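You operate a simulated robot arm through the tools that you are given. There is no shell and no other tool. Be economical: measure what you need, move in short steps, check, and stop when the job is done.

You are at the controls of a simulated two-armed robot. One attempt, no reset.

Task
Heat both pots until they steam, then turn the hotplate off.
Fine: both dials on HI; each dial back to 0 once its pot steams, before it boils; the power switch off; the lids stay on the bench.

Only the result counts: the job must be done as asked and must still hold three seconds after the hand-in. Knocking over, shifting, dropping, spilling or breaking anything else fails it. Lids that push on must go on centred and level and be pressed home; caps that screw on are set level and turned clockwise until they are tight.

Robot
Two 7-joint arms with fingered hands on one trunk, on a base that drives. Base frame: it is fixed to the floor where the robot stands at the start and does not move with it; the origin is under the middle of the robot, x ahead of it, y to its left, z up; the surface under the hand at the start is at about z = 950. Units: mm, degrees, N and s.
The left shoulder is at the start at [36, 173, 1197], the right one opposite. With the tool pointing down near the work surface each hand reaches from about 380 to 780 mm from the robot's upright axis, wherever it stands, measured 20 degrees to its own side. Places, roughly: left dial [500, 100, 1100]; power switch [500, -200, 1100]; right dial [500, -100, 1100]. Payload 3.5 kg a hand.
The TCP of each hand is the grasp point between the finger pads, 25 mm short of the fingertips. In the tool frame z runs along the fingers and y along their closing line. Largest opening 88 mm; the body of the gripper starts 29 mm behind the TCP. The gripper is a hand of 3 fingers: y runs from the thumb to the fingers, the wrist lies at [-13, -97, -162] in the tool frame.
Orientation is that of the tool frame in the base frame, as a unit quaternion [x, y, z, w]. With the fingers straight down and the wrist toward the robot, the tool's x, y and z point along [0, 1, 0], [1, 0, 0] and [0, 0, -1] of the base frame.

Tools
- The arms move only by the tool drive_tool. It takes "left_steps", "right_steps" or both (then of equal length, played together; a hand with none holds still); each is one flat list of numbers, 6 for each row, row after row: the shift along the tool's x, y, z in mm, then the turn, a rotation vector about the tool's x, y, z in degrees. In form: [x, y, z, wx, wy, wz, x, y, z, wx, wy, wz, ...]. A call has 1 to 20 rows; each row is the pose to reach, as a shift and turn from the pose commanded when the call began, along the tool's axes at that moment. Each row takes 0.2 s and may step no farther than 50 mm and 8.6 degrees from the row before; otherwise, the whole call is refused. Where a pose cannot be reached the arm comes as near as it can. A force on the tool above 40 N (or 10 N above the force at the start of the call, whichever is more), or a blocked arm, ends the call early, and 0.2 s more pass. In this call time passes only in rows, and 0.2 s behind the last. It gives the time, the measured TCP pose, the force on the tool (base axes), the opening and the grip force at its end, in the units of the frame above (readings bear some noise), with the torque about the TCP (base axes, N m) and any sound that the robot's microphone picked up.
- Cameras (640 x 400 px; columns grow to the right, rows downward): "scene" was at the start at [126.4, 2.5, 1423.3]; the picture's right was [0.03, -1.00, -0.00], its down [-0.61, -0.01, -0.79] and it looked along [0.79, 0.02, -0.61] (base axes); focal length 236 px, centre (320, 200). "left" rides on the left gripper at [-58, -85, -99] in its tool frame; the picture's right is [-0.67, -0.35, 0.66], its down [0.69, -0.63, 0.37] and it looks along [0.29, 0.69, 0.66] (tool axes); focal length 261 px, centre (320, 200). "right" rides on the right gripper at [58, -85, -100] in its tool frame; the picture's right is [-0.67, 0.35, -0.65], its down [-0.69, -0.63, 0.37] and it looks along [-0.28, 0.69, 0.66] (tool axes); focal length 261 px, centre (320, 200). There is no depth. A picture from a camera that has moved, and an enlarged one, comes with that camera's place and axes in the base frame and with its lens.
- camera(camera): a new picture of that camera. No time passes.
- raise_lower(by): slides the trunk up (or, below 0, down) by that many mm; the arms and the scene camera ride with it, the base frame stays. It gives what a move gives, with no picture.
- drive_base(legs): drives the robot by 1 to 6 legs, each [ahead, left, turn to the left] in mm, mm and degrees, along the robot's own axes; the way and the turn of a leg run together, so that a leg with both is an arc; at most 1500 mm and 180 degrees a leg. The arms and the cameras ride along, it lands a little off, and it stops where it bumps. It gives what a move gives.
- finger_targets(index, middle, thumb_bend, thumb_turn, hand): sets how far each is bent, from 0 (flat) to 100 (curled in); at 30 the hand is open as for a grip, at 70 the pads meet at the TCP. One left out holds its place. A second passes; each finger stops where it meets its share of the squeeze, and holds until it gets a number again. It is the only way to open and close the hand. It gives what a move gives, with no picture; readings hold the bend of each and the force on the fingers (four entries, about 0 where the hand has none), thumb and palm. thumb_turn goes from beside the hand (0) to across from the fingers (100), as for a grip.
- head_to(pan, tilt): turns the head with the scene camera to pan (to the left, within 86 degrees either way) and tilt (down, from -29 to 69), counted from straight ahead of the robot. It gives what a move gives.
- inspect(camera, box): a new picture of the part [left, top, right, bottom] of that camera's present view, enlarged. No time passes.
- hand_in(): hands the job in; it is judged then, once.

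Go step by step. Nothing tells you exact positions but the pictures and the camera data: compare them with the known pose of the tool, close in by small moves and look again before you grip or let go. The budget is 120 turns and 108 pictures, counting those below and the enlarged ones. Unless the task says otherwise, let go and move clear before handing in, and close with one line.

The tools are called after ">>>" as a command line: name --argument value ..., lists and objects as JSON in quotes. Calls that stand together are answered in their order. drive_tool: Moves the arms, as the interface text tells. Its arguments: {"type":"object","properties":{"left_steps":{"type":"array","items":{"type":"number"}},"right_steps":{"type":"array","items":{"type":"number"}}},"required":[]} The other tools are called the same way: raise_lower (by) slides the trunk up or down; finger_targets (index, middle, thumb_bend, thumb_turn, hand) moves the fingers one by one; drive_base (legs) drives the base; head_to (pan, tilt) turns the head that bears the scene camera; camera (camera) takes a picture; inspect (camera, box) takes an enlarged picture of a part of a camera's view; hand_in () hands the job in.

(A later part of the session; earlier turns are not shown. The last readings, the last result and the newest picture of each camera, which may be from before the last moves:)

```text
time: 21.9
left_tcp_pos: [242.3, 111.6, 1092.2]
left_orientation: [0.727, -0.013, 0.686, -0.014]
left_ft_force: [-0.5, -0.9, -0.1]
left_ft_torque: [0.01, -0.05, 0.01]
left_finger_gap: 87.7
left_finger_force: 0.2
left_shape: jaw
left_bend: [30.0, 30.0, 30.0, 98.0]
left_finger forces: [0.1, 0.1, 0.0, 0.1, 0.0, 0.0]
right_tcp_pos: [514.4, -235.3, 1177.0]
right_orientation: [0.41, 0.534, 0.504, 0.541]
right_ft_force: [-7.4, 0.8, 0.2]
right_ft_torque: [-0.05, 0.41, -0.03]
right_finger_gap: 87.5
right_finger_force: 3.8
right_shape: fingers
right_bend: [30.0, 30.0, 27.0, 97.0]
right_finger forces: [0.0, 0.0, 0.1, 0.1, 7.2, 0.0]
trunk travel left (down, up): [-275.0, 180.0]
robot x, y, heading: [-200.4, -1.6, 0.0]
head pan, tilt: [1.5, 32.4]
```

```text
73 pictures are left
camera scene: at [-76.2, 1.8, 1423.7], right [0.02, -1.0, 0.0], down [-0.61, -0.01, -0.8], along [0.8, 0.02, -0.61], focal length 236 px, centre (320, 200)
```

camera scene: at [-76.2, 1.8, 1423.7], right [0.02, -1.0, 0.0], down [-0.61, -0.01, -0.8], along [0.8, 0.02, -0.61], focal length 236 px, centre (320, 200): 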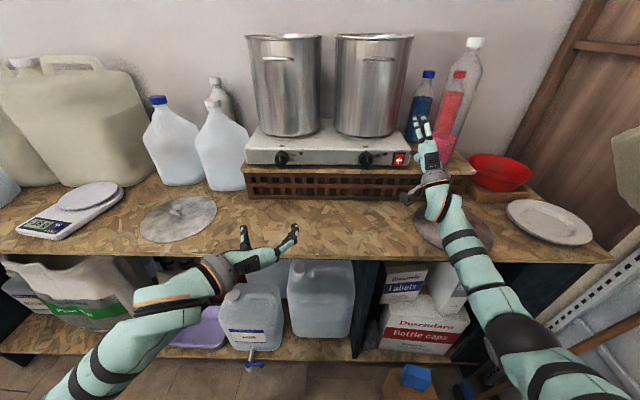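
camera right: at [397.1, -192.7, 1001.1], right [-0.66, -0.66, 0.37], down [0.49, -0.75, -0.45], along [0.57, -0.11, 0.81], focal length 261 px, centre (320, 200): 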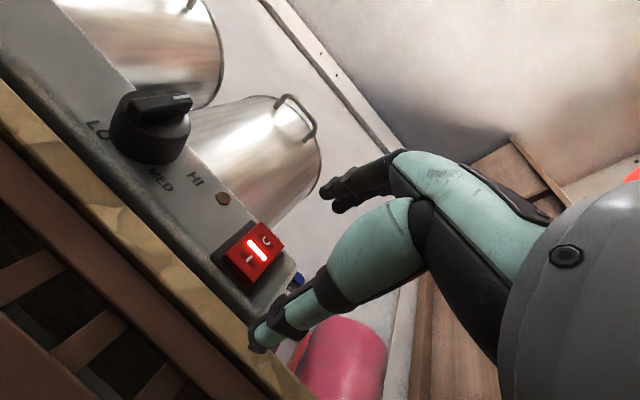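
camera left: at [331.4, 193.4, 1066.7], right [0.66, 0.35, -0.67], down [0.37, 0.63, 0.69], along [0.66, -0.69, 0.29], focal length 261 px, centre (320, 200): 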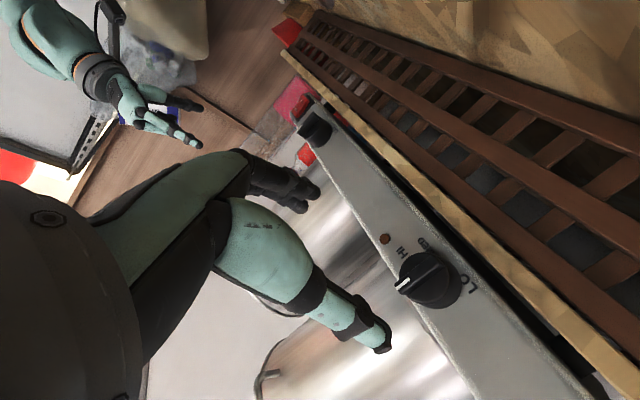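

The thumb pressed against the plank or hotplate front. I'll retreat immediately and check that nothing shifted.

>>> drive_tool --right_steps '[0, 0, -15, 0, 0, 0, 0, 0, -40, 0, 0, 0, 0, 0, -70, 0, 0, 0]'

>>> camera --camera "scene"

>>> inspect --camera "scene" --box '[230, 100, 500, 270]'

```text
time: 22.7
left_tcp_pos: [243.8, 111.6, 1092.1]
left_orientation: [0.728, -0.014, 0.686, -0.014]
left_ft_force: [0.8, -0.4, 0.8]
left_ft_torque: [0.01, -0.01, 0.04]
left_finger_gap: 87.8
left_finger_force: 0.1
left_shape: jaw
left_bend: [30.0, 30.0, 30.0, 98.0]
left_finger forces: [0.0, 0.0, 0.0, 0.0, 0.1, 0.0]
right_tcp_pos: [450.6, -251.6, 1164.8]
right_orientation: [0.408, 0.535, 0.506, 0.539]
right_ft_force: [-0.2, -0.1, -0.6]
right_ft_torque: [0.01, 0.01, -0.02]
right_finger_gap: 85.3
right_finger_force: 0.0
right_shape: fingers
right_bend: [30.0, 30.0, 30.0, 97.0]
right_finger forces: [0.0, 0.0, 0.0, 0.0, 0.0, 0.1]
right hand out of reach, approached as far as the arm can: row 3
trunk travel left (down, up): [-275.0, 180.0]
robot x, y, heading: [-196.6, 3.0, -0.2]
head pan, tilt: [1.5, 32.4]
```

```text
72 pictures are left
camera scene: at [-73.8, 0.6, 1423.3], right [0.02, -1.0, 0.0], down [-0.61, -0.01, -0.79], along [0.79, 0.02, -0.61], focal length 236 px, centre (320, 200)
```

scene: 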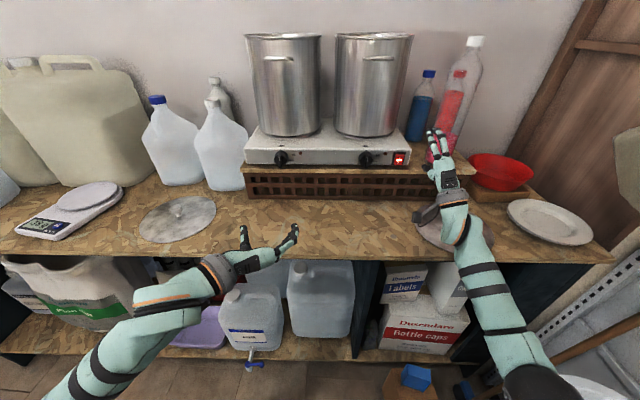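

```text
2.35 times, centred on (365, 185) of scene
camera zoom: at [-73.8, 0.6, 1423.3], right [0.02, -1.0, 0.0], down [-0.61, -0.01, -0.79], along [0.79, 0.02, -0.61], focal length 557 px, centre (214, 235)
```

zoom: 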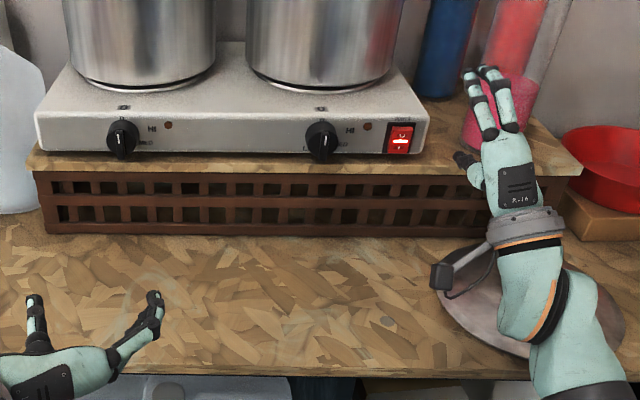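

The hotplate, pots and lids look unmoved. Now I'll lift the right hand and pitch it nose-down while staying back from the hotplate.

>>> drive_tool --right_steps '[-3, 12, -8, 8, 0, 0, -5, 24, -16, 16, 0, 0, -7, 36, -24, 24, 0, 0, -9, 48, -32, 32, 0, 0, -10, 58, -40, 40, 0, 0]'

>>> camera --camera "scene"

```text
time: 23.9
left_tcp_pos: [242.0, 110.1, 1093.0]
left_orientation: [0.727, -0.015, 0.686, -0.015]
left_ft_force: [0.3, 0.4, 1.1]
left_ft_torque: [0.03, 0.03, 0.06]
left_finger_gap: 87.7
left_finger_force: 0.0
left_shape: jaw
left_bend: [30.0, 30.0, 30.0, 98.0]
left_finger forces: [0.0, 0.0, 0.0, 0.1, 0.0, 0.0]
right_tcp_pos: [364.5, -385.1, 1203.9]
right_orientation: [0.568, 0.673, 0.296, 0.369]
right_ft_force: [-1.3, -0.2, 1.2]
right_ft_torque: [-0.01, -0.01, 0.02]
right_finger_gap: 85.1
right_finger_force: 0.1
right_shape: fingers
right_bend: [30.0, 30.0, 30.0, 98.0]
right_finger forces: [0.1, 0.0, 0.1, 0.0, 0.0, 0.0]
right hand out of reach, approached as far as the arm can: row 1, 2, 3, 4, 5
trunk travel left (down, up): [-275.0, 180.0]
robot x, y, heading: [-198.5, -1.1, -0.2]
head pan, tilt: [1.5, 32.4]
```

```text
70 pictures are left
camera scene: at [-76.7, -1.2, 1423.8], right [0.02, -1.0, 0.0], down [-0.61, -0.01, -0.8], along [0.8, 0.02, -0.61], focal length 236 px, centre (320, 200)
```

scene: 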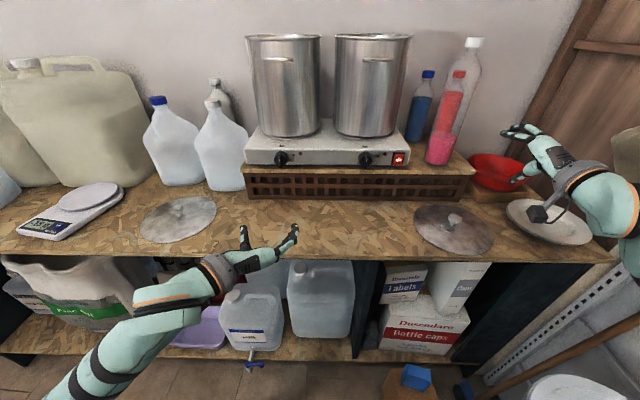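

The right hand now has a good nose-down orientation and the lid is unmoved. I'll curl its middle finger and carry it left, in front of the right dial.

>>> finger_targets --hand "right" --middle 100

>>> drive_tool --right_steps '[44, 11, 3, 0, 1, 1.4, 88, 22, 6, -0.3, 2, 2.8, 132, 33, 10, -0.4, 3, 4.2, 175, 44, 13, -0.6, 4, 5.6, 219, 55, 16, -0.7, 5, 7, 262, 65, 20, -0.8, 5.5, 8.3]'

>>> camera --camera "scene"

```text
time: 24.9
left_tcp_pos: [245.7, 112.3, 1091.2]
left_orientation: [0.728, -0.014, 0.685, -0.014]
left_ft_force: [1.0, 0.0, 0.0]
left_ft_torque: [-0.02, 0.02, 0.0]
left_finger_gap: 88.0
left_finger_force: 0.0
left_shape: jaw
left_bend: [30.0, 30.0, 30.0, 98.0]
left_finger forces: [0.0, 0.0, 0.1, 0.0, 0.0, 0.0]
right_tcp_pos: [366.5, -382.4, 1203.6]
right_orientation: [0.568, 0.674, 0.296, 0.368]
right_ft_force: [0.5, -0.4, -1.0]
right_ft_torque: [0.01, -0.01, 0.02]
right_finger_gap: 84.9
right_finger_force: 0.0
right_shape: fingers
right_bend: [30.0, 100.0, 30.0, 98.0]
right_finger forces: [0.0, 0.1, 0.0, 0.0, 0.0, 0.1]
trunk travel left (down, up): [-275.0, 180.0]
robot x, y, heading: [-200.0, -1.6, -0.2]
head pan, tilt: [1.5, 32.4]
```

```text
time: 26.3
left_tcp_pos: [247.2, 113.6, 1091.3]
left_orientation: [0.729, -0.014, 0.684, -0.014]
left_ft_force: [-0.4, 0.5, -0.4]
left_ft_torque: [0.01, -0.01, -0.04]
left_finger_gap: 87.8
left_finger_force: 0.0
left_shape: jaw
left_bend: [30.0, 30.0, 30.0, 98.0]
left_finger forces: [0.0, 0.0, 0.0, 0.1, 0.1, 0.0]
right_tcp_pos: [359.9, -225.4, 1196.1]
right_orientation: [0.519, 0.71, 0.407, 0.248]
right_ft_force: [0.7, 1.7, -0.9]
right_ft_torque: [0.02, -0.01, -0.07]
right_finger_gap: 85.2
right_finger_force: 0.1
right_shape: fingers
right_bend: [30.0, 100.0, 30.0, 97.0]
right_finger forces: [0.1, 0.0, 0.0, 0.0, 0.0, 0.0]
right hand out of reach, approached as far as the arm can: row 1, 2, 3, 4, 5, 6
trunk travel left (down, up): [-275.0, 180.0]
robot x, y, heading: [-200.5, 1.3, -0.1]
head pan, tilt: [1.5, 32.4]
```

```text
69 pictures are left
camera scene: at [-70.9, 5.0, 1423.1], right [0.02, -1.0, 0.0], down [-0.61, -0.01, -0.79], along [0.79, 0.02, -0.61], focal length 236 px, centre (320, 200)
```

scene: 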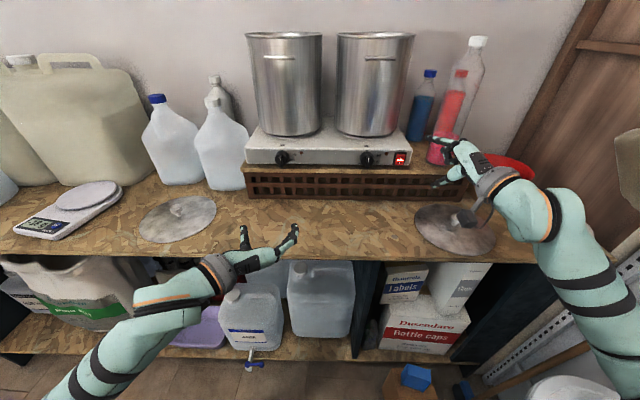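

The right arm naturally works further out to its own side. I'll shift the base 140 mm left so the right dial lies in its comfortable zone.

>>> drive_base --legs '[[0, 140, 0]]'

>>> drive_tool --right_steps '[0, 0, 0, 0.3, -4, 2.8, 0, 0, 0, 0.6, -8, 5.6, 0, 0, 0, 1, -13, 8, 0, 0, 0, 2, -18, 11]'

>>> camera --camera "scene"

```text
time: 27.6
left_tcp_pos: [245.3, 249.6, 1090.8]
left_orientation: [0.728, -0.015, 0.685, -0.015]
left_ft_force: [0.0, 0.1, 0.0]
left_ft_torque: [0.01, -0.03, -0.03]
left_finger_gap: 88.0
left_finger_force: 0.1
left_shape: jaw
left_bend: [30.0, 30.0, 30.0, 98.0]
left_finger forces: [0.1, 0.0, 0.0, 0.0, 0.1, 0.1]
right_tcp_pos: [358.4, -89.7, 1193.3]
right_orientation: [0.52, 0.708, 0.408, 0.249]
right_ft_force: [0.6, 0.3, -0.2]
right_ft_torque: [0.03, -0.01, -0.02]
right_finger_gap: 84.9
right_finger_force: 0.0
right_shape: fingers
right_bend: [30.0, 100.0, 30.0, 97.0]
right_finger forces: [0.0, 0.0, 0.0, 0.0, 0.1, 0.1]
trunk travel left (down, up): [-275.0, 180.0]
robot x, y, heading: [-197.7, 141.2, -0.3]
head pan, tilt: [1.5, 32.4]
```

```text
time: 28.6
left_tcp_pos: [244.9, 250.9, 1091.3]
left_orientation: [0.728, -0.015, 0.686, -0.014]
left_ft_force: [1.3, -0.1, -0.2]
left_ft_torque: [-0.03, -0.02, -0.02]
left_finger_gap: 87.9
left_finger_force: 0.1
left_shape: jaw
left_bend: [30.0, 30.0, 30.0, 98.0]
left_finger forces: [0.0, 0.0, 0.0, 0.0, 0.2, 0.1]
right_tcp_pos: [359.0, -89.3, 1195.5]
right_orientation: [0.52, 0.709, 0.407, 0.249]
right_ft_force: [0.8, 0.9, -0.4]
right_ft_torque: [0.03, 0.0, 0.04]
right_finger_gap: 84.9
right_finger_force: 0.0
right_shape: fingers
right_bend: [30.0, 100.0, 30.0, 97.0]
right_finger forces: [0.0, 0.0, 0.1, 0.0, 0.0, 0.0]
right hand out of reach, approached as far as the arm can: row 1, 2, 3, 4
trunk travel left (down, up): [-275.0, 180.0]
robot x, y, heading: [-199.8, 135.5, -0.5]
head pan, tilt: [1.5, 32.4]
```

```text
68 pictures are left
camera scene: at [-72.9, 140.8, 1423.3], right [0.02, -1.0, 0.0], down [-0.61, -0.01, -0.79], along [0.79, 0.02, -0.61], focal length 236 px, centre (320, 200)
```

scene: 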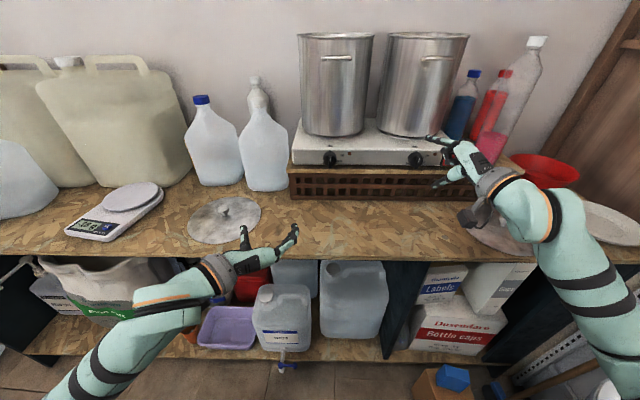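

The arm is stuck against a wrist limit here, so I'll return the right hand to its natural starting posture with the tool down and pitch up from there.

>>> drive_tool --right_steps '[6, -2, -20, 7, -1.7, 2, 13, -4, -41, 14, -3.4, 4, 20, -6, -62, 21, -5, 6, 26, -8, -82, 28, -6.7, 8, 33, -10, -103, 35, -8.4, 10, 39, -12, -123, 42, -10, 12, 46, -14, -144, 49, -11.7, 14, 52, -16, -164, 55.6, -13.4, 16]'

>>> camera --camera "scene"

```text
time: 30.4
left_tcp_pos: [244.9, 251.4, 1092.0]
left_orientation: [0.727, -0.015, 0.686, -0.014]
left_ft_force: [-0.1, -0.5, -0.6]
left_ft_torque: [0.01, 0.0, 0.0]
left_finger_gap: 87.9
left_finger_force: 0.1
left_shape: jaw
left_bend: [30.0, 30.0, 30.0, 98.0]
left_finger forces: [0.0, 0.0, 0.0, 0.0, 0.1, 0.0]
right_tcp_pos: [204.1, -93.8, 1275.9]
right_orientation: [0.707, 0.707, -0.001, 0.0]
right_ft_force: [0.7, 0.8, 0.2]
right_ft_torque: [0.0, 0.0, 0.01]
right_finger_gap: 84.7
right_finger_force: 0.0
right_shape: fingers
right_bend: [30.0, 100.0, 30.0, 97.0]
right_finger forces: [0.0, 0.0, 0.0, 0.0, 0.0, 0.0]
right hand out of reach, approached as far as the arm can: row 1
trunk travel left (down, up): [-275.0, 180.0]
robot x, y, heading: [-201.8, 139.7, -0.1]
head pan, tilt: [1.5, 32.4]
```

```text
67 pictures are left
camera scene: at [-73.2, 142.0, 1423.3], right [0.02, -1.0, 0.0], down [-0.61, -0.01, -0.79], along [0.79, 0.02, -0.61], focal length 236 px, centre (320, 200)
```

scene: 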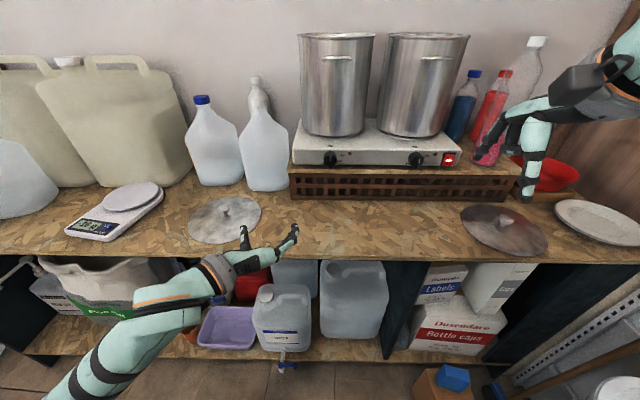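

The right hand is back in its natural posture. With the tool vertical, one index finger can hang in front of the panel and push the ridge sideways, so I'll move it out in front of and above the right dial.

>>> drive_tool --right_steps '[0, 40, 15, 0, 0, 0, 1, 80, 30, 0, 0, 0, 1, 120, 50, 0, 0, 0, 2, 160, 70, 0, 0, 0, 2, 200, 90, 0, 0, 0, 3, 236, 110, 0, 0, 0]'

>>> camera --camera "scene"

>>> camera --camera "right"

```text
time: 31.8
left_tcp_pos: [246.8, 251.1, 1091.7]
left_orientation: [0.728, -0.014, 0.685, -0.013]
left_ft_force: [-0.5, 1.1, 0.6]
left_ft_torque: [0.01, 0.01, 0.02]
left_finger_gap: 88.1
left_finger_force: 0.1
left_shape: jaw
left_bend: [30.0, 30.0, 30.0, 98.0]
left_finger forces: [0.1, 0.1, 0.0, 0.0, 0.0, 0.0]
right_tcp_pos: [441.7, -90.6, 1164.5]
right_orientation: [0.708, 0.706, 0.0, 0.0]
right_ft_force: [0.4, 0.3, -0.1]
right_ft_torque: [-0.02, 0.0, 0.0]
right_finger_gap: 84.9
right_finger_force: 0.0
right_shape: fingers
right_bend: [30.0, 100.0, 30.0, 97.0]
right_finger forces: [0.1, 0.1, 0.0, 0.0, 0.1, 0.1]
trunk travel left (down, up): [-275.0, 180.0]
robot x, y, heading: [-200.5, 141.1, -0.4]
head pan, tilt: [1.5, 32.4]
```

```text
66 pictures are left
camera scene: at [-71.4, 141.8, 1423.1], right [0.02, -1.0, 0.0], down [-0.61, -0.01, -0.79], along [0.79, 0.02, -0.61], focal length 236 px, centre (320, 200)
```

scene: 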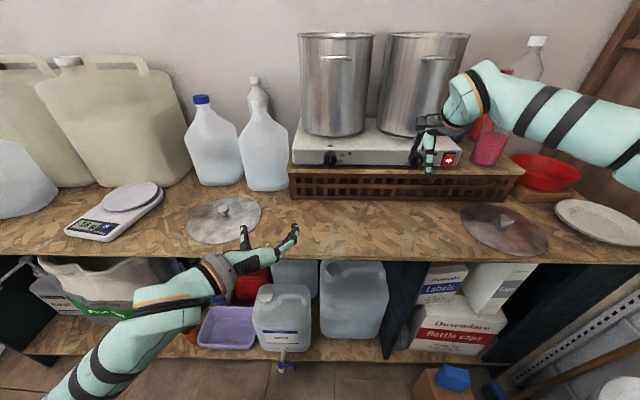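

```text
65 pictures are left
camera right: at [358.4, -32.5, 1263.8], right [0.35, -0.67, 0.66], down [-0.63, -0.68, -0.37], along [0.69, -0.29, -0.66], focal length 261 px, centre (320, 200)
```

right: 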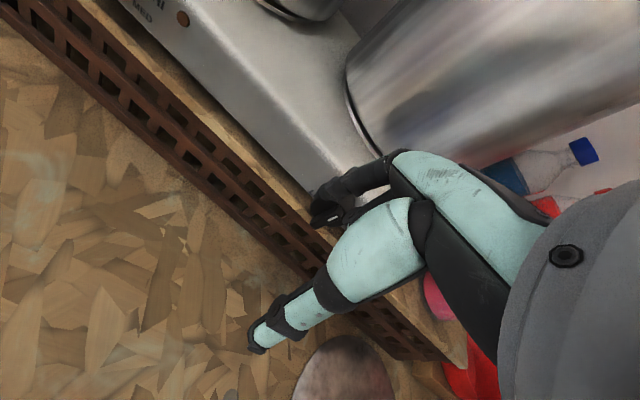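

This posture reaches well. I'll swing the thumb out of the way so the dial can be seen.

>>> finger_targets --hand "right" --thumb_turn 0 --thumb_bend 0

>>> inspect --camera "scene" --box '[370, 100, 490, 180]'

>>> inspect --camera "right" --box '[230, 130, 430, 370]'

```text
time: 32.8
left_tcp_pos: [246.4, 250.3, 1091.0]
left_orientation: [0.728, -0.015, 0.686, -0.014]
left_ft_force: [0.0, -0.1, 0.2]
left_ft_torque: [-0.01, -0.04, -0.01]
left_finger_gap: 88.0
left_finger_force: 0.0
left_shape: jaw
left_bend: [30.0, 30.0, 30.0, 98.0]
left_finger forces: [0.0, 0.0, 0.1, 0.0, 0.0, 0.0]
right_tcp_pos: [440.8, -91.0, 1165.1]
right_orientation: [0.707, 0.707, 0.001, 0.0]
right_ft_force: [0.0, -0.1, -0.3]
right_ft_torque: [-0.01, 0.02, 0.02]
right_finger_gap: 130.0
right_finger_force: 0.1
right_shape: fingers
right_bend: [30.0, 100.0, 0.0, 0.0]
right_finger forces: [0.0, 0.1, 0.0, 0.0, 0.1, 0.0]
trunk travel left (down, up): [-275.0, 180.0]
robot x, y, heading: [-196.2, 137.0, -0.3]
head pan, tilt: [1.5, 32.4]
```

```text
5.00 times, centred on (430, 140) of scene
camera zoom: at [-72.8, 141.3, 1423.3], right [0.02, -1.0, 0.0], down [-0.61, -0.01, -0.79], along [0.79, 0.02, -0.61], focal length 1183 px, centre (-230, 500)
```

zoom: 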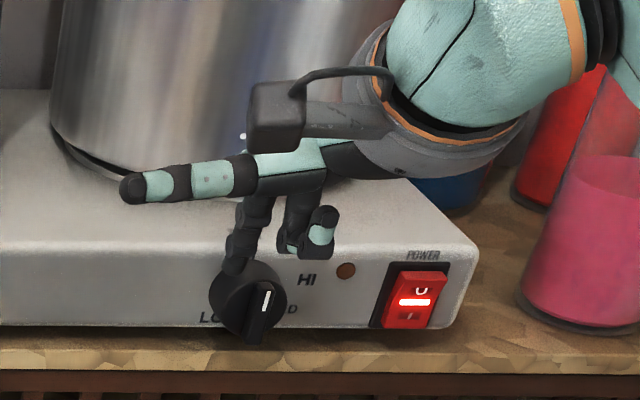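

```text
1.67 times, centred on (330, 250) of right
camera zoom: at [356.8, -32.7, 1264.8], right [0.35, -0.67, 0.65], down [-0.63, -0.68, -0.37], along [0.69, -0.28, -0.66], focal length 434 px, centre (303, 117)
```

zoom: 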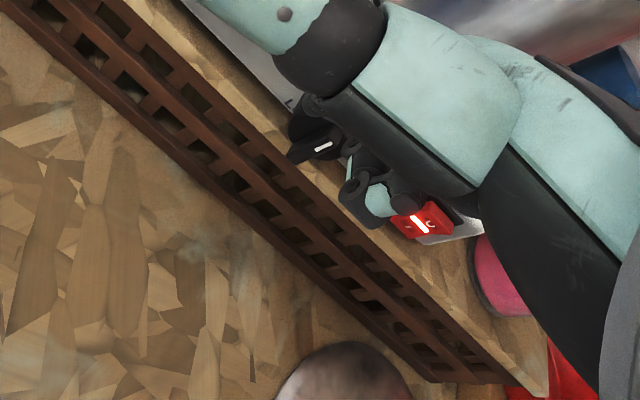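

I get a clear view: the right ridge spans z from 1091 to 1126 at y about -113, and the fingertip is at about (485, -84, 1141). I'll move forward and down so the tip sits left of the ridge's upper half.

>>> drive_tool --right_steps '[0, 12, 10, 0, 0, 0, 0, 25, 25, 0, 0, 0]'

>>> inspect --camera "scene" --box '[380, 130, 450, 180]'

>>> inspect --camera "right" --box '[270, 130, 370, 230]'

```text
time: 33.4
left_tcp_pos: [246.3, 251.2, 1090.8]
left_orientation: [0.728, -0.014, 0.685, -0.015]
left_ft_force: [0.2, -0.6, -0.5]
left_ft_torque: [0.01, -0.01, 0.02]
left_finger_gap: 88.1
left_finger_force: 0.0
left_shape: jaw
left_bend: [30.0, 30.0, 30.0, 98.0]
left_finger forces: [0.0, 0.1, 0.0, 0.1, 0.1, 0.0]
right_tcp_pos: [465.5, -89.8, 1139.7]
right_orientation: [0.707, 0.707, 0.001, -0.001]
right_ft_force: [0.6, 0.6, -0.1]
right_ft_torque: [-0.01, -0.01, 0.04]
right_finger_gap: 129.9
right_finger_force: 0.1
right_shape: fingers
right_bend: [30.0, 100.0, 0.0, 0.0]
right_finger forces: [0.1, 0.0, 0.0, 0.0, 0.0, 0.0]
trunk travel left (down, up): [-275.0, 180.0]
robot x, y, heading: [-200.4, 139.9, -0.5]
head pan, tilt: [1.5, 32.4]
```

```text
8.00 times, centred on (415, 155) of scene
camera zoom: at [-72.0, 141.5, 1423.2], right [0.02, -1.0, 0.0], down [-0.61, -0.01, -0.79], along [0.79, 0.02, -0.61], focal length 1892 px, centre (-440, 560)
```

zoom: 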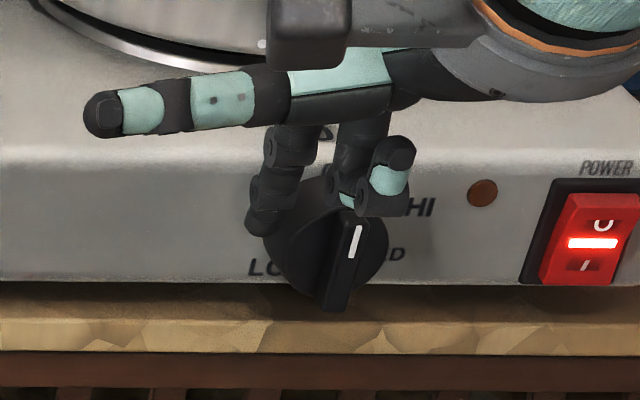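

```text
4.00 times, centred on (320, 180) of right
camera zoom: at [382.1, -32.5, 1238.7], right [0.35, -0.67, 0.65], down [-0.63, -0.69, -0.37], along [0.69, -0.28, -0.66], focal length 1043 px, centre (320, 280)
```

zoom: 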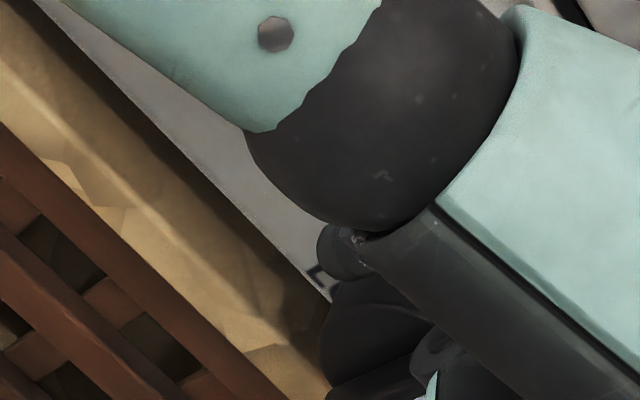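

The tip sits left of the ridge's upper half. I'll sweep it right along an arc about the dial centre to turn the ridge clockwise, first to about 60°.

>>> drive_tool --right_steps '[-10, 0, 0, 0, 0, 0, -17, 0, 0, 0, 0, 0, -20, 0, -1.5, 0, 0, 0, -23, 0, -2.6, 0, 0, 0, -26, 0, -3.5, 0, 0, 0, -29, 0, -4.1, 0, 0, 0, -32, 0, -4, 0, 0, 0, -35.6, 0, -3.3, 0, 0, 0]'

>>> inspect --camera "scene" --box '[380, 130, 450, 180]'

```text
time: 35.2
left_tcp_pos: [245.2, 250.5, 1091.9]
left_orientation: [0.727, -0.015, 0.686, -0.014]
left_ft_force: [0.0, 0.1, -0.4]
left_ft_torque: [0.01, 0.05, 0.04]
left_finger_gap: 87.8
left_finger_force: 0.0
left_shape: jaw
left_bend: [30.0, 30.0, 30.0, 98.0]
left_finger forces: [0.0, 0.0, 0.1, 0.0, 0.1, 0.0]
right_tcp_pos: [464.8, -128.8, 1143.1]
right_orientation: [0.708, 0.706, 0.001, 0.001]
right_ft_force: [-2.8, -5.4, 6.6]
right_ft_torque: [-0.05, -0.37, -0.23]
right_finger_gap: 132.4
right_finger_force: 4.3
right_shape: fingers
right_bend: [30.0, 100.0, 0.0, 0.0]
right_finger forces: [8.8, 0.0, 0.0, 0.0, 0.0, 0.0]
trunk travel left (down, up): [-275.0, 180.0]
robot x, y, heading: [-195.9, 138.0, -0.3]
head pan, tilt: [1.5, 32.4]
```

```text
8.00 times, centred on (415, 155) of scene
camera zoom: at [-74.6, 140.0, 1423.4], right [0.02, -1.0, 0.0], down [-0.61, -0.01, -0.79], along [0.79, 0.02, -0.61], focal length 1892 px, centre (-440, 560)
```

zoom: 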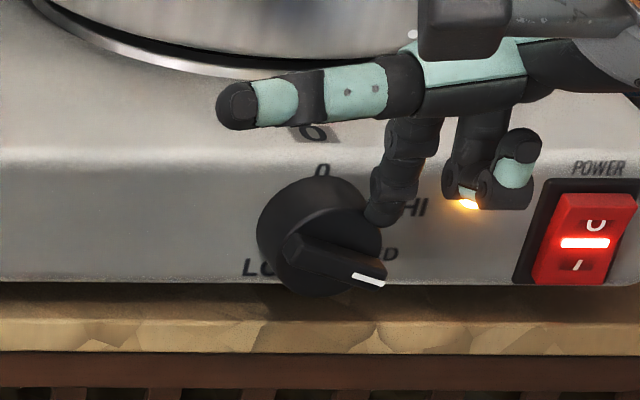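

The lamp is lit, but the pointer went past HI to about MED. I'll lift over and push the tail down to bring it back to HI.

>>> drive_tool --right_steps '[0, 0, -9, 0, 0, 0, 9, 0, -11, 0, 0, 0, 18, 0, -9, 0, 0, 0, 18, 0, -2, 0, 0, 0, 18, 0, 2, 0, 0, 0, 21.3, 0, 4.4, 0, 0, 0, 24, 0, 7.3, 0, 0, 0]'

>>> inspect --camera "scene" --box '[380, 130, 450, 180]'

```text
time: 36.8
left_tcp_pos: [244.7, 251.7, 1091.8]
left_orientation: [0.728, -0.014, 0.686, -0.015]
left_ft_force: [0.1, -0.2, 0.9]
left_ft_torque: [0.04, 0.02, -0.02]
left_finger_gap: 87.8
left_finger_force: 0.1
left_shape: jaw
left_bend: [30.0, 30.0, 30.0, 98.0]
left_finger forces: [0.1, 0.0, 0.0, 0.0, 0.0, 0.0]
right_tcp_pos: [466.3, -101.7, 1137.0]
right_orientation: [0.707, 0.707, 0.0, 0.0]
right_ft_force: [-0.4, 3.0, 1.8]
right_ft_torque: [0.06, -0.09, 0.15]
right_finger_gap: 128.9
right_finger_force: 1.9
right_shape: fingers
right_bend: [30.0, 100.0, 0.0, 0.0]
right_finger forces: [3.7, 0.0, 0.0, 0.0, 0.0, 0.0]
trunk travel left (down, up): [-275.0, 180.0]
robot x, y, heading: [-203.1, 139.6, -0.1]
head pan, tilt: [1.5, 32.4]
```

```text
8.00 times, centred on (415, 155) of scene
camera zoom: at [-73.4, 142.4, 1423.3], right [0.02, -1.0, 0.0], down [-0.61, -0.01, -0.79], along [0.79, 0.02, -0.61], focal length 1892 px, centre (-440, 560)
```

zoom: 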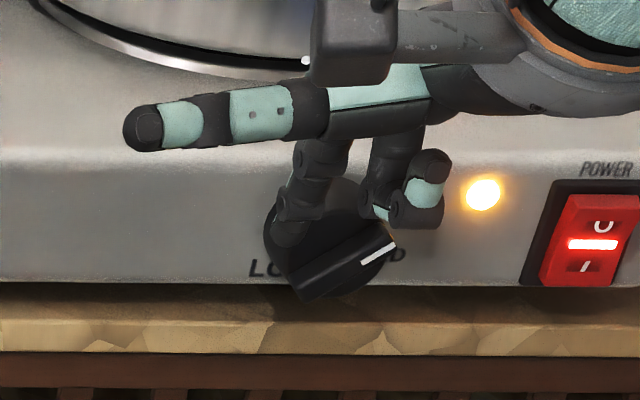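

The lamp is on, but the pointer now looks slightly short of HI. I'll move the hand aside for a clear view.

>>> drive_tool --right_steps '[3, -5, -10, 0, 0, 0, 25, -10, -15, 0, 0, 0, 50, -10, -20, 0, 0, 0]'

>>> inspect --camera "scene" --box '[380, 130, 450, 180]'

>>> camera --camera "scene"

```text
time: 37.6
left_tcp_pos: [245.6, 250.7, 1092.3]
left_orientation: [0.728, -0.014, 0.685, -0.014]
left_ft_force: [0.2, 0.0, -0.3]
left_ft_torque: [-0.03, 0.03, 0.01]
left_finger_gap: 88.3
left_finger_force: 0.0
left_shape: jaw
left_bend: [30.0, 30.0, 30.0, 98.0]
left_finger forces: [0.0, 0.0, 0.1, 0.1, 0.0, 0.0]
right_tcp_pos: [455.3, -50.6, 1156.1]
right_orientation: [0.708, 0.706, 0.0, 0.0]
right_ft_force: [0.4, 0.7, 0.2]
right_ft_torque: [-0.02, -0.03, -0.03]
right_finger_gap: 129.7
right_finger_force: 0.0
right_shape: fingers
right_bend: [30.0, 100.0, 0.0, 0.0]
right_finger forces: [0.0, 0.1, 0.0, 0.0, 0.1, 0.0]
trunk travel left (down, up): [-275.0, 180.0]
robot x, y, heading: [-198.3, 142.8, -0.4]
head pan, tilt: [1.5, 32.4]
```

```text
8.00 times, centred on (415, 155) of scene
camera zoom: at [-72.5, 142.4, 1423.2], right [0.02, -1.0, 0.0], down [-0.61, -0.01, -0.79], along [0.79, 0.02, -0.61], focal length 1892 px, centre (-440, 560)
```

zoom: 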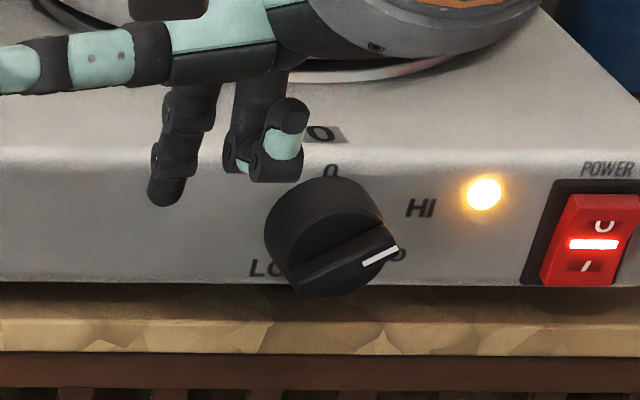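

```text
57 pictures are left
camera scene: at [-72.5, 142.4, 1423.2], right [0.02, -1.0, 0.0], down [-0.61, -0.01, -0.79], along [0.79, 0.02, -0.61], focal length 236 px, centre (320, 200)
```

scene: 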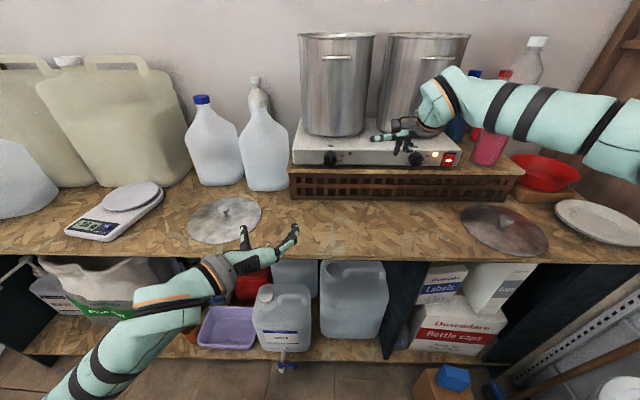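

HI lies at about 75° and the pointer is at about 55°, so it needs roughly 18° more clockwise. I'll press gently from above on the pointer end.

>>> drive_tool --right_steps '[-20, 0, -9, 0, 0, 0, -45, 0, -9, 0, 0, 0, -70, 4, -9, 0, 0, 0, -74, 10, -5, 0, 0, 0, -74, 10, 2, 0, 0, 0, -75, 10, 6, 0, 0, 0, -75.5, 10, 8.5, 0, 0, 0]'

>>> inspect --camera "scene" --box '[380, 130, 450, 180]'

```text
time: 39.2
left_tcp_pos: [245.9, 251.5, 1090.6]
left_orientation: [0.728, -0.015, 0.685, -0.015]
left_ft_force: [-0.2, -0.5, -0.5]
left_ft_torque: [0.0, 0.0, 0.0]
left_finger_gap: 87.8
left_finger_force: 0.1
left_shape: jaw
left_bend: [30.0, 30.0, 30.0, 98.0]
left_finger forces: [0.0, 0.1, 0.0, 0.0, 0.1, 0.1]
right_tcp_pos: [465.5, -128.6, 1147.3]
right_orientation: [0.707, 0.707, 0.001, 0.0]
right_ft_force: [1.0, -0.3, 0.7]
right_ft_torque: [-0.01, -0.01, 0.01]
right_finger_gap: 129.9
right_finger_force: 0.4
right_shape: fingers
right_bend: [30.0, 100.0, 0.0, 0.0]
right_finger forces: [0.2, 0.0, 0.1, 0.1, 0.0, 0.0]
trunk travel left (down, up): [-275.0, 180.0]
robot x, y, heading: [-200.1, 139.7, -0.3]
head pan, tilt: [1.5, 32.4]
```

```text
8.00 times, centred on (415, 155) of scene
camera zoom: at [-72.8, 141.4, 1423.3], right [0.02, -1.0, 0.0], down [-0.61, -0.01, -0.79], along [0.79, 0.02, -0.61], focal length 1892 px, centre (-440, 560)
```

zoom: 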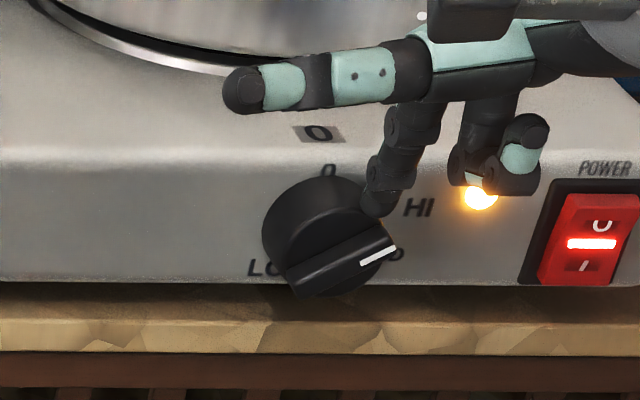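

The tip is just above the ridge and not yet touching. I'll lower it 6 mm and look.

>>> drive_tool --right_steps '[0, 0, 3, 0, 0, 0, -0.5, 0, 6, 0, 0, 0]'

>>> inspect --camera "scene" --box '[380, 130, 450, 180]'

```text
time: 39.8
left_tcp_pos: [244.8, 250.4, 1092.1]
left_orientation: [0.728, -0.015, 0.685, -0.014]
left_ft_force: [0.1, -0.5, 0.0]
left_ft_torque: [0.0, 0.0, 0.02]
left_finger_gap: 87.9
left_finger_force: 0.2
left_shape: jaw
left_bend: [30.0, 30.0, 30.0, 98.0]
left_finger forces: [0.0, 0.0, 0.0, 0.0, 0.0, 0.0]
right_tcp_pos: [464.3, -129.5, 1143.0]
right_orientation: [0.707, 0.707, 0.002, 0.0]
right_ft_force: [-0.6, -3.1, 7.0]
right_ft_torque: [-0.05, -0.32, -0.17]
right_finger_gap: 132.1
right_finger_force: 3.9
right_shape: fingers
right_bend: [29.0, 100.0, 0.0, 0.0]
right_finger forces: [7.4, 0.1, 0.1, 0.0, 0.0, 0.0]
trunk travel left (down, up): [-275.0, 180.0]
robot x, y, heading: [-196.5, 139.9, -0.5]
head pan, tilt: [1.5, 32.4]
```

```text
8.00 times, centred on (415, 155) of scene
camera zoom: at [-74.7, 140.6, 1423.6], right [0.02, -1.0, 0.0], down [-0.61, -0.01, -0.8], along [0.79, 0.02, -0.61], focal length 1892 px, centre (-440, 560)
```

zoom: 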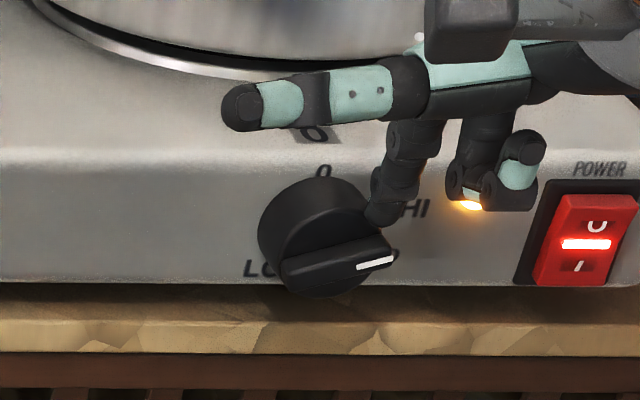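

The pointer is now close to HI. I'll back off to see whether it stays there or springs back.

>>> drive_tool --right_steps '[0, 0, -6, 0, 0, 0, 15, -8, -20, 0, 0, 0, 50, -10, -20, 0, 0, 0, 70, -10, -15, 0, 0, 0]'

>>> inspect --camera "scene" --box '[380, 130, 450, 180]'

>>> inspect --camera "scene" --box '[270, 0, 510, 180]'

```text
time: 40.8
left_tcp_pos: [246.0, 250.7, 1090.3]
left_orientation: [0.728, -0.015, 0.685, -0.014]
left_ft_force: [0.3, -0.1, 0.4]
left_ft_torque: [-0.03, 0.02, -0.02]
left_finger_gap: 87.8
left_finger_force: 0.0
left_shape: jaw
left_bend: [30.0, 30.0, 30.0, 98.0]
left_finger forces: [0.1, 0.0, 0.0, 0.0, 0.1, 0.0]
right_tcp_pos: [455.5, -56.5, 1156.3]
right_orientation: [0.707, 0.707, 0.001, 0.0]
right_ft_force: [0.0, 0.0, 0.7]
right_ft_torque: [0.0, 0.0, -0.01]
right_finger_gap: 129.9
right_finger_force: 0.1
right_shape: fingers
right_bend: [30.0, 100.0, 0.0, 0.0]
right_finger forces: [0.0, 0.1, 0.0, 0.0, 0.0, 0.0]
trunk travel left (down, up): [-275.0, 180.0]
robot x, y, heading: [-195.1, 138.2, -0.2]
head pan, tilt: [1.5, 32.4]
```

```text
8.00 times, centred on (415, 155) of scene
camera zoom: at [-72.3, 141.7, 1423.2], right [0.02, -1.0, 0.0], down [-0.61, -0.01, -0.79], along [0.79, 0.02, -0.61], focal length 1892 px, centre (-440, 560)
```

zoom: 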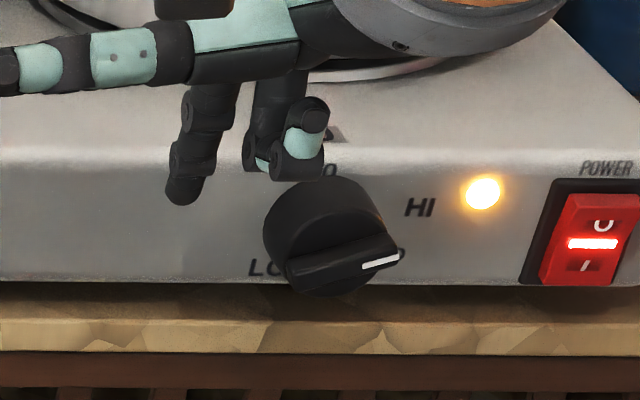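

```text
2.22 times, centred on (390, 90) of scene
camera zoom: at [-72.3, 141.7, 1423.2], right [0.02, -1.0, 0.0], down [-0.61, -0.01, -0.79], along [0.79, 0.02, -0.61], focal length 526 px, centre (164, 444)
```

zoom: 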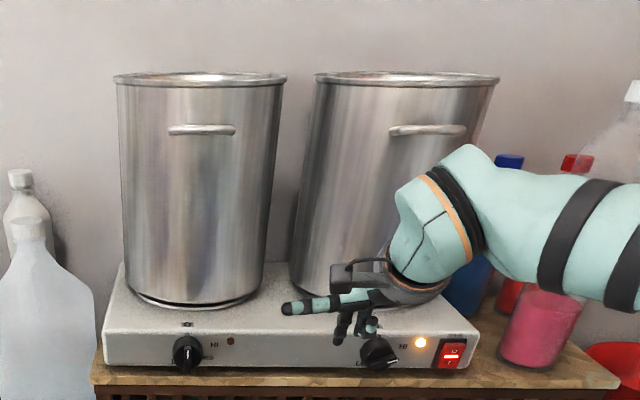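

It stays put with no detents, at about 66°. I'll repeat the push 2–3 mm deeper to reach about 75°.

>>> drive_tool --right_steps '[-20, 0, -9, 0, 0, 0, -45, 0, -9, 0, 0, 0, -70, 4, -9, 0, 0, 0, -72, 9, -5, 0, 0, 0, -72, 9, 5, 0, 0, 0, -72, 9, 11, 0, 0, 0, -73, 9, 15.5, 0, 0, 0]'

>>> inspect --camera "scene" --box '[380, 130, 450, 180]'

```text
time: 42.4
left_tcp_pos: [245.4, 250.7, 1091.9]
left_orientation: [0.728, -0.015, 0.686, -0.015]
left_ft_force: [-0.1, -0.2, 0.1]
left_ft_torque: [0.0, 0.01, -0.02]
left_finger_gap: 87.8
left_finger_force: 0.1
left_shape: jaw
left_bend: [30.0, 30.0, 30.0, 98.0]
left_finger forces: [0.0, 0.1, 0.0, 0.0, 0.0, 0.1]
right_tcp_pos: [464.3, -132.7, 1141.0]
right_orientation: [0.707, 0.707, 0.001, 0.0]
right_ft_force: [-0.8, -2.1, 3.1]
right_ft_torque: [-0.02, -0.19, -0.09]
right_finger_gap: 131.3
right_finger_force: 2.0
right_shape: fingers
right_bend: [30.0, 100.0, 0.0, 0.0]
right_finger forces: [4.2, 0.0, 0.0, 0.0, 0.1, 0.0]
trunk travel left (down, up): [-275.0, 180.0]
robot x, y, heading: [-197.7, 139.9, -0.2]
head pan, tilt: [1.5, 32.4]
```

```text
8.00 times, centred on (415, 155) of scene
camera zoom: at [-73.9, 140.7, 1423.4], right [0.02, -1.0, 0.0], down [-0.61, -0.01, -0.79], along [0.79, 0.02, -0.61], focal length 1892 px, centre (-440, 560)
```

zoom: 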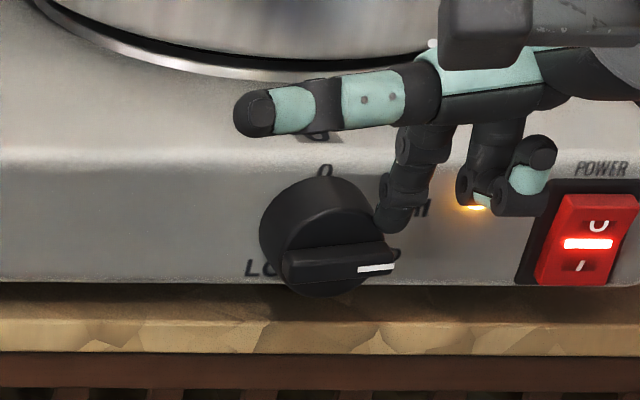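

The pointer is now on HI, about 77°. I'll withdraw the right hand and shift the base left by the knob spacing (241 mm) to do the same on the left dial.

>>> drive_tool --right_steps '[0, 0, -10, 0, 0, 0, 0, -25, -25, 0, 0, 0, 0, -60, -30, 0, 0, 0]'

>>> inspect --camera "scene" --box '[280, 0, 520, 180]'

>>> drive_base --legs '[[0, 241, 0]]'

>>> camera --camera "scene"

```text
time: 43.2
left_tcp_pos: [244.2, 249.4, 1091.9]
left_orientation: [0.728, -0.015, 0.685, -0.015]
left_ft_force: [-0.7, 0.6, 1.1]
left_ft_torque: [0.0, 0.0, 0.01]
left_finger_gap: 88.0
left_finger_force: 0.1
left_shape: jaw
left_bend: [30.0, 30.0, 30.0, 98.0]
left_finger forces: [0.0, 0.0, 0.0, 0.0, 0.0, 0.1]
right_tcp_pos: [404.0, -132.4, 1171.0]
right_orientation: [0.707, 0.707, 0.001, 0.0]
right_ft_force: [-1.0, 0.3, 0.7]
right_ft_torque: [0.01, 0.04, 0.01]
right_finger_gap: 130.1
right_finger_force: 0.1
right_shape: fingers
right_bend: [30.0, 100.0, 0.0, 0.0]
right_finger forces: [0.0, 0.0, 0.0, 0.0, 0.1, 0.1]
trunk travel left (down, up): [-275.0, 180.0]
robot x, y, heading: [-199.9, 137.7, -0.4]
head pan, tilt: [1.5, 32.4]
```

```text
2.22 times, centred on (400, 90) of scene
camera zoom: at [-74.4, 140.6, 1423.4], right [0.02, -1.0, 0.0], down [-0.61, -0.01, -0.79], along [0.79, 0.02, -0.61], focal length 526 px, centre (142, 444)
```

zoom: 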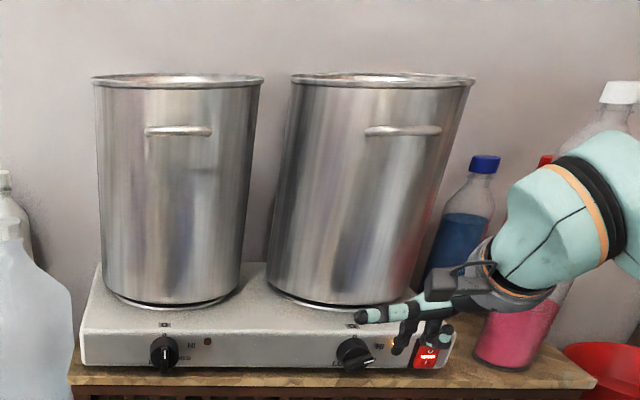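

```text
time: 45.0
left_tcp_pos: [245.0, 492.2, 1091.7]
left_orientation: [0.728, -0.015, 0.686, -0.015]
left_ft_force: [0.1, 1.0, 0.4]
left_ft_torque: [-0.03, -0.07, 0.0]
left_finger_gap: 88.1
left_finger_force: 0.0
left_shape: jaw
left_bend: [30.0, 30.0, 30.0, 98.0]
left_finger forces: [0.0, 0.0, 0.0, 0.0, 0.1, 0.1]
right_tcp_pos: [405.9, 108.7, 1169.9]
right_orientation: [0.707, 0.708, 0.0, -0.001]
right_ft_force: [-0.3, 0.4, -0.8]
right_ft_torque: [0.0, -0.01, -0.02]
right_finger_gap: 129.9
right_finger_force: 0.1
right_shape: fingers
right_bend: [30.0, 100.0, 0.0, 0.0]
right_finger forces: [0.0, 0.1, 0.1, 0.0, 0.0, 0.0]
trunk travel left (down, up): [-275.0, 180.0]
robot x, y, heading: [-199.1, 379.0, -0.2]
head pan, tilt: [1.5, 32.4]
```

```text
50 pictures are left
camera scene: at [-71.9, 381.9, 1423.3], right [0.02, -1.0, 0.0], down [-0.61, -0.01, -0.79], along [0.79, 0.02, -0.61], focal length 236 px, centre (320, 200)
```

scene: 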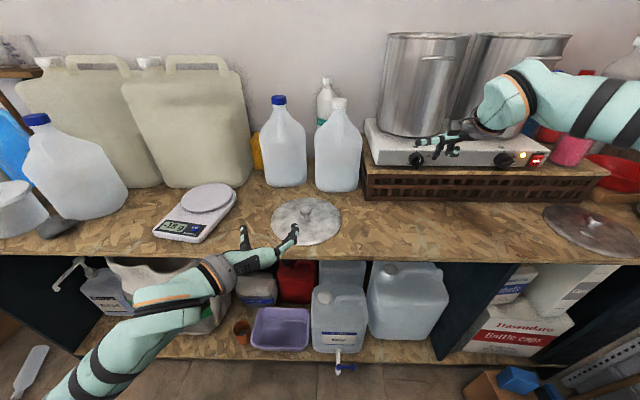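

The view of the left dial matches the earlier right-dial view exactly. I'll move left of its ridge, forward and down, then give a partial push.

>>> drive_tool --right_steps '[22, 0, 0, 0, 0, 0, 42.5, 5, 0, 0, 0, 0, 42.5, 40, 5, 0, 0, 0, 42.5, 60, 15, 0, 0, 0, 42.5, 60, 30, 0, 0, 0]'

>>> inspect --camera "scene" --box '[380, 130, 450, 180]'

```text
time: 46.2
left_tcp_pos: [246.0, 492.5, 1091.9]
left_orientation: [0.727, -0.014, 0.686, -0.014]
left_ft_force: [0.0, 0.6, 0.6]
left_ft_torque: [-0.02, 0.02, -0.02]
left_finger_gap: 87.9
left_finger_force: 0.1
left_shape: jaw
left_bend: [30.0, 30.0, 30.0, 98.0]
left_finger forces: [0.1, 0.1, 0.1, 0.0, 0.0, 0.0]
right_tcp_pos: [466.2, 152.5, 1141.9]
right_orientation: [0.706, 0.708, 0.001, 0.0]
right_ft_force: [-0.5, -0.3, 0.0]
right_ft_torque: [0.01, 0.01, -0.01]
right_finger_gap: 129.6
right_finger_force: 0.1
right_shape: fingers
right_bend: [30.0, 100.0, 0.0, 0.0]
right_finger forces: [0.0, 0.0, 0.1, 0.1, 0.0, 0.0]
trunk travel left (down, up): [-275.0, 180.0]
robot x, y, heading: [-199.0, 380.7, -0.1]
head pan, tilt: [1.5, 32.4]
```

```text
8.00 times, centred on (415, 155) of scene
camera zoom: at [-72.3, 382.6, 1423.3], right [0.02, -1.0, 0.0], down [-0.61, -0.01, -0.79], along [0.79, 0.02, -0.61], focal length 1892 px, centre (-440, 560)
```

zoom: 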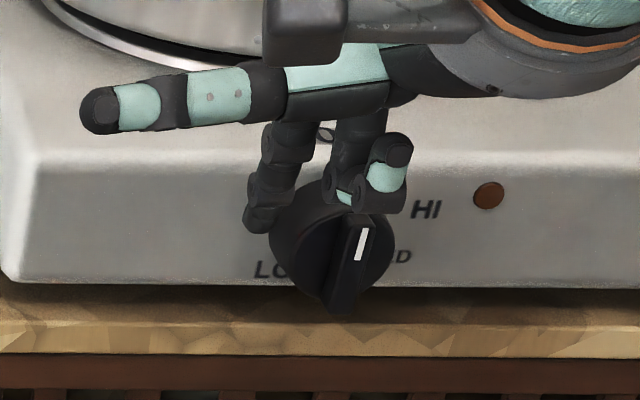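

Nearly identical geometry. I'll push partway right and look.

>>> drive_tool --right_steps '[-10, 0, 1, 0, 0, 0, -18, 0, 1, 0, 0, 0, -22, 0, 0, 0, 0, 0, -26, 0, -1.5, 0, 0, 0, -29, 0, -2.5, 0, 0, 0]'

>>> inspect --camera "scene" --box '[380, 130, 450, 180]'

```text
time: 47.4
left_tcp_pos: [244.4, 493.8, 1092.1]
left_orientation: [0.727, -0.014, 0.686, -0.014]
left_ft_force: [-0.3, -0.2, -1.0]
left_ft_torque: [0.03, -0.02, 0.0]
left_finger_gap: 87.8
left_finger_force: 0.1
left_shape: jaw
left_bend: [30.0, 30.0, 30.0, 98.0]
left_finger forces: [0.1, 0.1, 0.0, 0.1, 0.0, 0.1]
right_tcp_pos: [464.0, 124.8, 1144.7]
right_orientation: [0.706, 0.708, 0.001, 0.0]
right_ft_force: [-2.2, 2.5, 8.3]
right_ft_torque: [0.1, -0.44, 0.13]
right_finger_gap: 129.7
right_finger_force: 4.3
right_shape: fingers
right_bend: [29.0, 100.0, 0.0, 0.0]
right_finger forces: [9.0, 0.0, 0.1, 0.0, 0.1, 0.0]
trunk travel left (down, up): [-275.0, 180.0]
robot x, y, heading: [-199.3, 379.7, -0.2]
head pan, tilt: [1.5, 32.4]
```

```text
8.00 times, centred on (415, 155) of scene
camera zoom: at [-74.2, 384.1, 1423.6], right [0.02, -1.0, 0.0], down [-0.61, -0.01, -0.8], along [0.8, 0.02, -0.61], focal length 1892 px, centre (-440, 560)
```

zoom: 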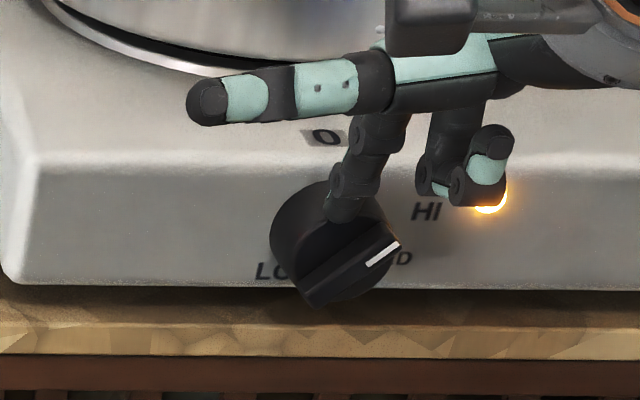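

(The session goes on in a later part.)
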